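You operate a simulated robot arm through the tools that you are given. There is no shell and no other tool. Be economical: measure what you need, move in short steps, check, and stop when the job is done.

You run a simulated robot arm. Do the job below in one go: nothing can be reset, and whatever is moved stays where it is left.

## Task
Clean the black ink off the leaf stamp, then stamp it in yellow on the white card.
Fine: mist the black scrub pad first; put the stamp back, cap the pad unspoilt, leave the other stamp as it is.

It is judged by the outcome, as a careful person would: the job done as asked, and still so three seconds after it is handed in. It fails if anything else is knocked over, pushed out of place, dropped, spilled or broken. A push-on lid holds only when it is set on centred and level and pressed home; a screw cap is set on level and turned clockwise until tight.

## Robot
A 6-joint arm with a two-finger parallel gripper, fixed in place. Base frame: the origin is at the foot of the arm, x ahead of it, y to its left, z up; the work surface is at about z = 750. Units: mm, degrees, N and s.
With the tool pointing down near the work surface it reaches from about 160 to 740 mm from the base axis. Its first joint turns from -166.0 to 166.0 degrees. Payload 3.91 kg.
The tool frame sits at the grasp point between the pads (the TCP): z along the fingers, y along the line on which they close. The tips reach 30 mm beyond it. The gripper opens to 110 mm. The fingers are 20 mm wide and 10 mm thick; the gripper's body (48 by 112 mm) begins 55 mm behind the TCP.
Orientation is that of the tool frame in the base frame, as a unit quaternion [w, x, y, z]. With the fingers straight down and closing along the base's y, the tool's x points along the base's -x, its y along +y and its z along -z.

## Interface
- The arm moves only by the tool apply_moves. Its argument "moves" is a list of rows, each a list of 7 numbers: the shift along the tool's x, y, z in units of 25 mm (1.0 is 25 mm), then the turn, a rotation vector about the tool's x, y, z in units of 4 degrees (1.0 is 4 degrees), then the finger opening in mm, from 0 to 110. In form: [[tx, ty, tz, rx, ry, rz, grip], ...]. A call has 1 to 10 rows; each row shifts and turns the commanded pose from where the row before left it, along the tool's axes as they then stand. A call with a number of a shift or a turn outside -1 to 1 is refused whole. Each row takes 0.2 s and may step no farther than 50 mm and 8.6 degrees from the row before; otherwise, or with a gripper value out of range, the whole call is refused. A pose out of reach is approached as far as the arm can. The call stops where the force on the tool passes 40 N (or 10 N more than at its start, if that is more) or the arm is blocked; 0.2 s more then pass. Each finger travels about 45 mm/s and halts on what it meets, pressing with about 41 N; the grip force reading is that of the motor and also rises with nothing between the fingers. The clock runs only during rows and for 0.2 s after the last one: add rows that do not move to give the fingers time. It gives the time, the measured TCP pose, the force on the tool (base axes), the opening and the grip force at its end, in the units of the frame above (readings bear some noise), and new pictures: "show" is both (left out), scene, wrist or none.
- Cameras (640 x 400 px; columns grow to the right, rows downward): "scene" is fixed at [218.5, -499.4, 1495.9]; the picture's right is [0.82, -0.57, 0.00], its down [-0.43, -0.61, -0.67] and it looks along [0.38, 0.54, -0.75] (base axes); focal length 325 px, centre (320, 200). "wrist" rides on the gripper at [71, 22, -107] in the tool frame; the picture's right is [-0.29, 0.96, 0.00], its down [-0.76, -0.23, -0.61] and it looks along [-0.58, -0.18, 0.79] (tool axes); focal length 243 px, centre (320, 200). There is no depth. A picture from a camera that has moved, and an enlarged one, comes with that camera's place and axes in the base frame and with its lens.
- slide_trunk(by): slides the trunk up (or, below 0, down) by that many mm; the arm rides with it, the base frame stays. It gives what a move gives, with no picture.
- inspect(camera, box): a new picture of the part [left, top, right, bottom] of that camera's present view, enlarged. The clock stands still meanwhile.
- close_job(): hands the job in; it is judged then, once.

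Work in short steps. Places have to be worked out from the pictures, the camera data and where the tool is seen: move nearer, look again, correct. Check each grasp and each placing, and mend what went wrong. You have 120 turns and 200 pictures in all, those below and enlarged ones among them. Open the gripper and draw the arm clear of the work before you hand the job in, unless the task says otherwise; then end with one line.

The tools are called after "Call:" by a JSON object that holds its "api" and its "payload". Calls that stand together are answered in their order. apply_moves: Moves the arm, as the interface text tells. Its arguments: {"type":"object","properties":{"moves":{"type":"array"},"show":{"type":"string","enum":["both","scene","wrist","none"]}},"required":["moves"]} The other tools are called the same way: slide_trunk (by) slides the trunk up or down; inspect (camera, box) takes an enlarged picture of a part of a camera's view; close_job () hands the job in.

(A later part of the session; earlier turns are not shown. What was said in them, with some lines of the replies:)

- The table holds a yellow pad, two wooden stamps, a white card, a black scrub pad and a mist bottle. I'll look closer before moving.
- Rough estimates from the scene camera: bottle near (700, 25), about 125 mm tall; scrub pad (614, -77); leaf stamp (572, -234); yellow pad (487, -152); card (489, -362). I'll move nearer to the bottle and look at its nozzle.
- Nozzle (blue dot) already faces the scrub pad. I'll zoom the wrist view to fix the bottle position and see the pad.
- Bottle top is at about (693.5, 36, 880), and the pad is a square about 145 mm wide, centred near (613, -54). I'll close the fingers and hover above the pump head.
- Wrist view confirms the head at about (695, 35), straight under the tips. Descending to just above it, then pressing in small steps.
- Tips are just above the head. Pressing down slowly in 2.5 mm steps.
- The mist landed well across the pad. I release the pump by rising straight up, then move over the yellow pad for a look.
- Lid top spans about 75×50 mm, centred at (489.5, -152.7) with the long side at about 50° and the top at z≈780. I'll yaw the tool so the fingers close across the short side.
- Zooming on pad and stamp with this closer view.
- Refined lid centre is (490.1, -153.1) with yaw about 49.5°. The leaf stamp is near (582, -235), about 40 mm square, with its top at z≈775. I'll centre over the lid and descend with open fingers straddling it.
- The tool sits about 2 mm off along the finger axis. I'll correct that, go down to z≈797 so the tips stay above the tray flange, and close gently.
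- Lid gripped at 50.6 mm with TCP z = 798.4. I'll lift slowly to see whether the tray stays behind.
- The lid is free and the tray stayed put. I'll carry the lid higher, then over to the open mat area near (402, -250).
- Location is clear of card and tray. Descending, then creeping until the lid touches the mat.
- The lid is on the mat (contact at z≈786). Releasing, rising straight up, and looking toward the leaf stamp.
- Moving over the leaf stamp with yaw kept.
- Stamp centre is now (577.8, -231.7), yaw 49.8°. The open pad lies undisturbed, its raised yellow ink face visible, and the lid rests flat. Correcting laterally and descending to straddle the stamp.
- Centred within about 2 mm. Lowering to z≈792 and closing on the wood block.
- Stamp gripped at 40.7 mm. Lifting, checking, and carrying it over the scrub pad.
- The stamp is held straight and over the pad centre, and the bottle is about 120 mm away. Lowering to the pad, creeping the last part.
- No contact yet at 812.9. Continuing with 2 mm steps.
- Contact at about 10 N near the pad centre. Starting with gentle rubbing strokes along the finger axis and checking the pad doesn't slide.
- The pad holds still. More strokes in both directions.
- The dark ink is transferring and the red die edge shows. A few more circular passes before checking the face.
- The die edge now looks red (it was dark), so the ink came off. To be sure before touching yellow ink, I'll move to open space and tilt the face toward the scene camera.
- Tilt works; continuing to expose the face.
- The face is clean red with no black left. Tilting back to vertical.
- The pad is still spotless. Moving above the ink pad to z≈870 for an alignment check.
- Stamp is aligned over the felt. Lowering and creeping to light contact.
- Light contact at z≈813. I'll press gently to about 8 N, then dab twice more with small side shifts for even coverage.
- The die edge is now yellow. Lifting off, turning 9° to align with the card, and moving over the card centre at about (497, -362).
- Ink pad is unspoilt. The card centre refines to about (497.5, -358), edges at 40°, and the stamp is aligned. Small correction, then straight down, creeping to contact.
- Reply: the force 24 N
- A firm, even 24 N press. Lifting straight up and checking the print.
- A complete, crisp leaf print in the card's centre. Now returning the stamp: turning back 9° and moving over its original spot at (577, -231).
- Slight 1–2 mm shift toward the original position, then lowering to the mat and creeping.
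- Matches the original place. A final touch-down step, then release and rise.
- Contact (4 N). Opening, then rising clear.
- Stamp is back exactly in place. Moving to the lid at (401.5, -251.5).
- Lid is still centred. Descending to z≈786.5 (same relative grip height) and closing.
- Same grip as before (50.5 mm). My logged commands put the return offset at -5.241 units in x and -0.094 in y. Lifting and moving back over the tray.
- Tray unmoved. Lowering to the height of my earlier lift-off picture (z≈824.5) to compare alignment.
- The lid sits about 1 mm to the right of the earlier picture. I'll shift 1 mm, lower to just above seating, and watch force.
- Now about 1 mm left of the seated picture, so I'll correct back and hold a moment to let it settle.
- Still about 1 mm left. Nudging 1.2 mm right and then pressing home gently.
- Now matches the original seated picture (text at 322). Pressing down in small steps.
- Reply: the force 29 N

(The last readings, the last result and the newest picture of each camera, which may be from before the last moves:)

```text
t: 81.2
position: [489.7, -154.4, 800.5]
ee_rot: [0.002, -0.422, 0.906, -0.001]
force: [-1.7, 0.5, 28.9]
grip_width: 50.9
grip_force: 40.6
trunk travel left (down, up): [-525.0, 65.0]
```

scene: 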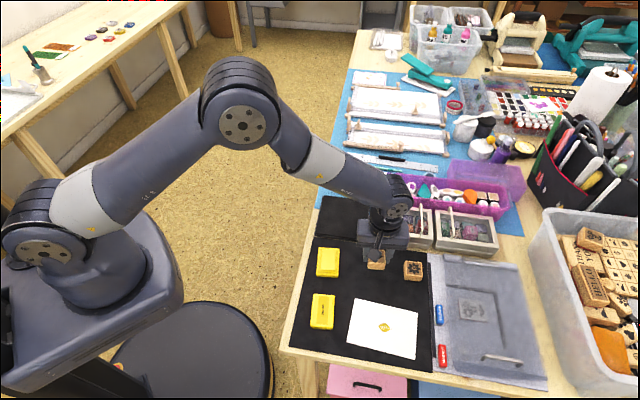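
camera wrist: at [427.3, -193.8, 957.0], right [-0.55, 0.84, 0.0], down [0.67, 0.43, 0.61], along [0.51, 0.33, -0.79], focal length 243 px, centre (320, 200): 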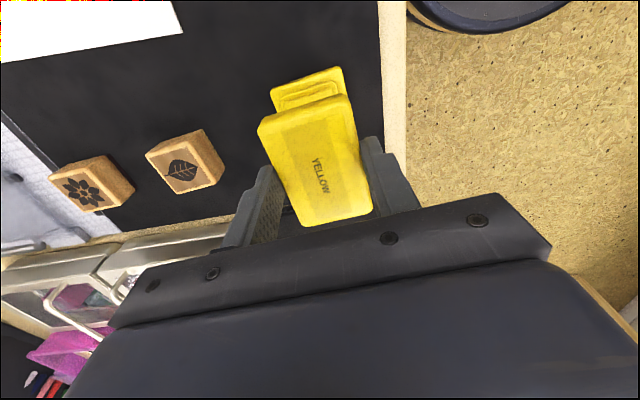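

28.9 N with z≈800, so it may not be fully home. Looking before pressing more.

Call:
{"api": "apply_moves", "payload": {"moves": [[0, 0, 0.04, 0, 0, 0, 42], [0, 0, 0.04, 0, 0, 0, 42], [0, 0, 0, 0, 0, 0, 42]], "show": "none"}}

Call:
{"api": "inspect", "payload": {"camera": "scene", "box": [300, 230, 356, 286]}}

```text
t: 81.7
position: [488.3, -154.3, 798.1]
ee_rot: [0.002, -0.423, 0.906, -0.001]
force: [-7.5, 2.8, 21.0]
grip_width: 50.9
grip_force: 40.8
trunk travel left (down, up): [-525.0, 65.0]
stopped in row 2: the force on the tool passed its limit (the readings are from after the stop); the commanded pose is now the measured one
```

```text
7.14 times, centred on (328, 258) of scene
camera zoom: at [218.5, -499.4, 1495.9], right [0.82, -0.57, 0.0], down [-0.43, -0.61, -0.67], along [0.38, 0.54, -0.75], focal length 2325 px, centre (263, -214)
```

zoom: 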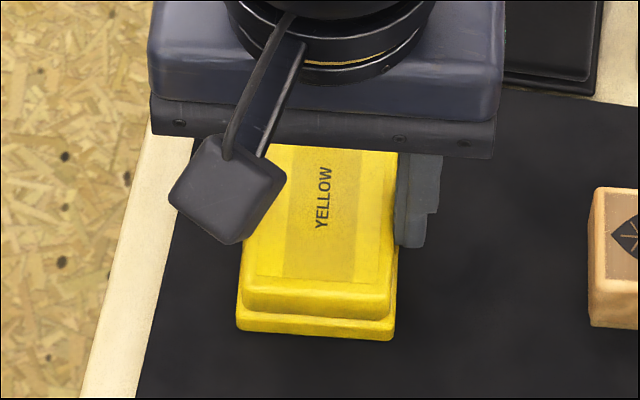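

Lid is nearly or fully home (z = 798.1 vs the original 798.4). I'll release, rise, and look.

Call:
{"api": "apply_moves", "payload": {"moves": [[0, 0, 0, 0, 0, 0, 64], [0, 0, 0, 0, 0, 0, 64], [0, 0, 0, 0, 0, 0, 64], [0, 0, -0.6, 0, 0, 0, 64], [0, 0, -1, 0, 0, 0, 40], [0, 0, 0, 0, 0, 0, 0], [0, 0, 0, 0, 0, 0, 0], [0, 0, 0, 0, 0, 0, 0]], "show": "wrist"}}

Call:
{"api": "inspect", "payload": {"camera": "scene", "box": [300, 230, 356, 286]}}

```text
t: 83.5
position: [489.5, -155.6, 836.5]
ee_rot: [0.002, -0.423, 0.906, -0.001]
force: [0.6, 0.6, 0.1]
grip_width: 0.1
grip_force: 22.7
trunk travel left (down, up): [-525.0, 65.0]
camera wrist: at [428.2, -196.2, 942.8], right [-0.55, 0.84, 0.0], down [0.66, 0.43, 0.61], along [0.51, 0.33, -0.79], focal length 243 px, centre (320, 200)
```

wrist: 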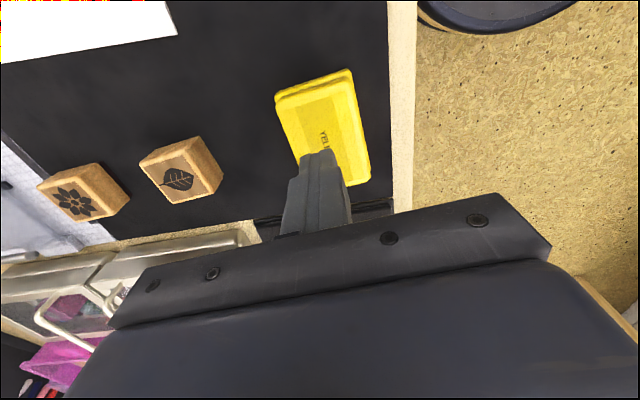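

```text
7.14 times, centred on (328, 258) of scene
camera zoom: at [218.5, -499.4, 1495.9], right [0.82, -0.57, 0.0], down [-0.43, -0.61, -0.67], along [0.38, 0.54, -0.75], focal length 2325 px, centre (263, -214)
```

zoom: 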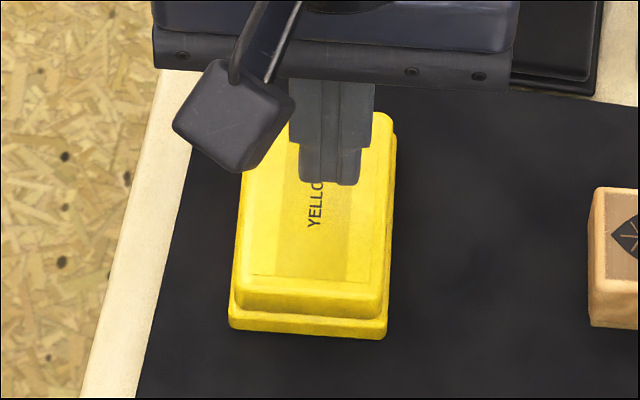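

The lid is seated and level, though the pad moved about 3 mm on release. I'll shift over the lid's centre and press the top with closed fingertips to make sure it's home.

Call:
{"api": "apply_moves", "payload": {"moves": [[0, 0.15, 0.4, 0, 0, 0, 0], [0, 0, 0.4, 0, 0, 0, 0], [0, 0, 0.1, 0, 0, 0, 0], [0, 0, 0.05, 0, 0, 0, 0], [0, 0, 0, 0, 0, 0, 0]], "show": "none"}}

Call:
{"api": "inspect", "payload": {"camera": "scene", "box": [300, 230, 356, 286]}}

```text
t: 84.7
position: [485.8, -151.6, 812.4]
ee_rot: [0.002, -0.422, 0.906, -0.001]
force: [-0.1, 0.1, 0.1]
grip_width: 0.0
grip_force: 37.6
trunk travel left (down, up): [-525.0, 65.0]
```

```text
7.14 times, centred on (328, 258) of scene
camera zoom: at [218.5, -499.4, 1495.9], right [0.82, -0.57, 0.0], down [-0.43, -0.61, -0.67], along [0.38, 0.54, -0.75], focal length 2325 px, centre (263, -214)
```

zoom: 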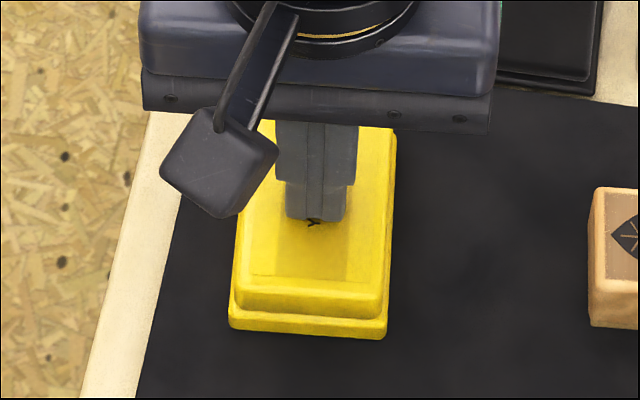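

Fingertips are centred over the lid. Pressing down in 1 mm steps.

Call:
{"api": "apply_moves", "payload": {"moves": [[0, 0, 0.05, 0, 0, 0, 0], [0, 0, 0.05, 0, 0, 0, 0], [0, 0, 0.05, 0, 0, 0, 0], [0, 0, 0.04, 0, 0, 0, 0], [0, 0, 0.04, 0, 0, 0, 0], [0, 0, 0, 0, 0, 0, 0]], "show": "none"}}

```text
t: 86.0
position: [489.3, -152.5, 812.9]
ee_rot: [0.004, -0.423, 0.906, -0.004]
force: [-4.1, 0.8, 20.5]
grip_width: 0.0
grip_force: 37.8
trunk travel left (down, up): [-525.0, 65.0]
stopped in row 6: the force on the tool passed its limit (the readings are from after the stop); the commanded pose is now the measured one
```

Pressed past 40 N with no further travel, so it is home. Rising and inspecting.

Call:
{"api": "apply_moves", "payload": {"moves": [[0, 0, -0.5, 0, 0, 0, 0], [0, 0, -1, 0, 0, 0, 0], [0, 0, -1, 0, 0, 0, 40], [0, 0, -1, 0, 0, 0, 64], [0, 0, -1, 0, 0, 0, 80], [0.5, 0.5, -1, 0, 0, 0, 80], [1, 0.5, -1, 0, 0, 0, 80]], "show": "both"}}

Call:
{"api": "inspect", "payload": {"camera": "scene", "box": [305, 235, 353, 285]}}

Call:
{"api": "inspect", "payload": {"camera": "wrist", "box": [250, 60, 390, 200]}}

```text
t: 87.6
position: [442.9, -166.1, 971.1]
ee_rot: [0.002, -0.423, 0.906, -0.003]
force: [-0.5, -0.6, 0.9]
grip_width: 80.0
grip_force: 0.0
trunk travel left (down, up): [-525.0, 65.0]
camera wrist: at [380.5, -207.0, 1077.5], right [-0.55, 0.84, -0.01], down [0.66, 0.43, 0.61], along [0.51, 0.33, -0.79], focal length 243 px, centre (320, 200)
```

scene: 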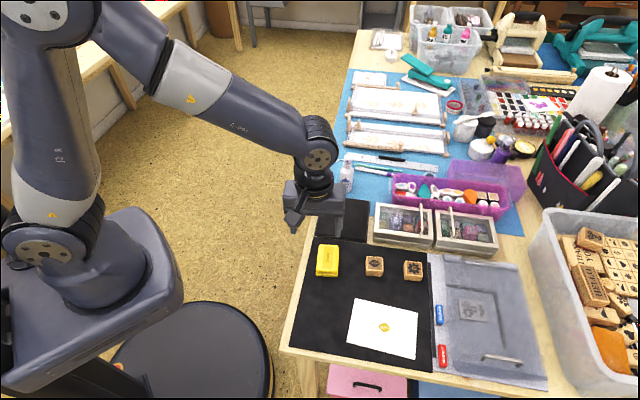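
wrist: 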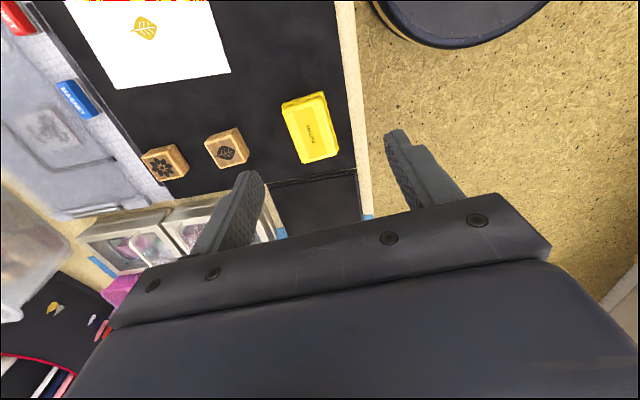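

```text
8.00 times, centred on (329, 260) of scene
camera zoom: at [218.5, -499.4, 1495.9], right [0.82, -0.57, 0.0], down [-0.43, -0.61, -0.67], along [0.38, 0.54, -0.75], focal length 2604 px, centre (248, -280)
```

zoom: 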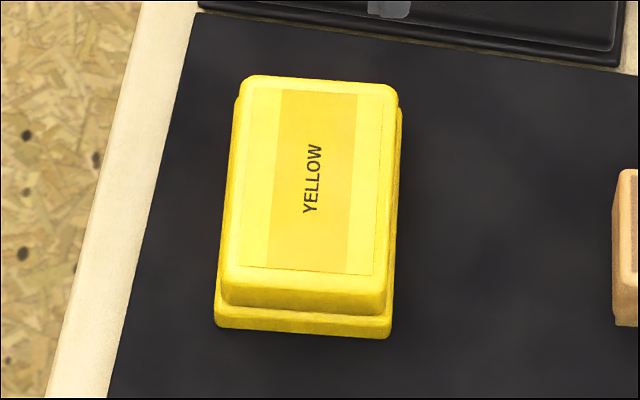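

```text
2.86 times, centred on (320, 130) of wrist
camera zoom: at [380.5, -207.0, 1077.5], right [-0.55, 0.84, -0.01], down [0.66, 0.43, 0.61], along [0.51, 0.33, -0.79], focal length 693 px, centre (320, 400)
```

zoom: 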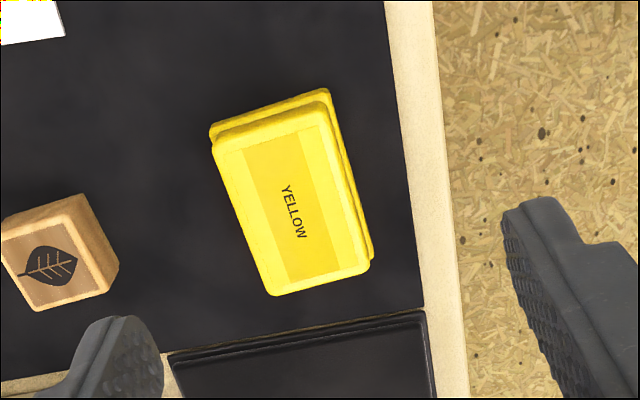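

Lid looks seated and level with the same outline as at the start. One tight zoom on its seam and an overall check of bottle, stamps and card.

Call:
{"api": "inspect", "payload": {"camera": "scene", "box": [318, 266, 342, 281]}}

Call:
{"api": "inspect", "payload": {"camera": "scene", "box": [290, 150, 450, 360]}}

```text
16.00 times, centred on (330, 274) of scene
camera zoom: at [218.5, -499.4, 1495.9], right [0.82, -0.57, 0.0], down [-0.43, -0.61, -0.67], along [0.38, 0.54, -0.75], focal length 5207 px, centre (160, -976)
```

zoom: 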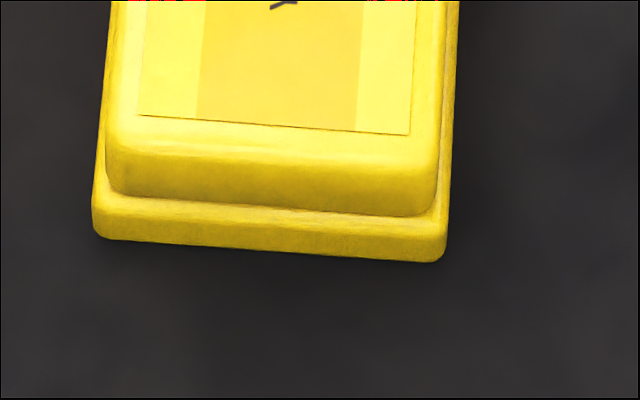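

```text
1.90 times, centred on (370, 255) of scene
camera zoom: at [218.5, -499.4, 1495.9], right [0.82, -0.57, 0.0], down [-0.43, -0.61, -0.67], along [0.38, 0.54, -0.75], focal length 620 px, centre (225, 95)
```

zoom: 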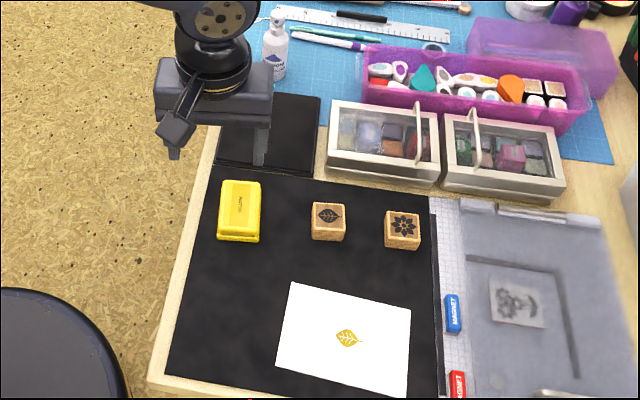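

Lid is flush, the print is complete, and the stamp, bottle and everything else stand in place. The gripper is open and clear, so I'm handing in.

Call:
{"api": "close_job", "payload": {}}

```text
The job is handed in.
```

The job is handed in: I misted the scrub pad, cleaned the leaf stamp, printed it in yellow at the centre of the card, put it back, and capped the unspoilt ink pad (which sits about 3 mm from where it started); the flower stamp was not touched.
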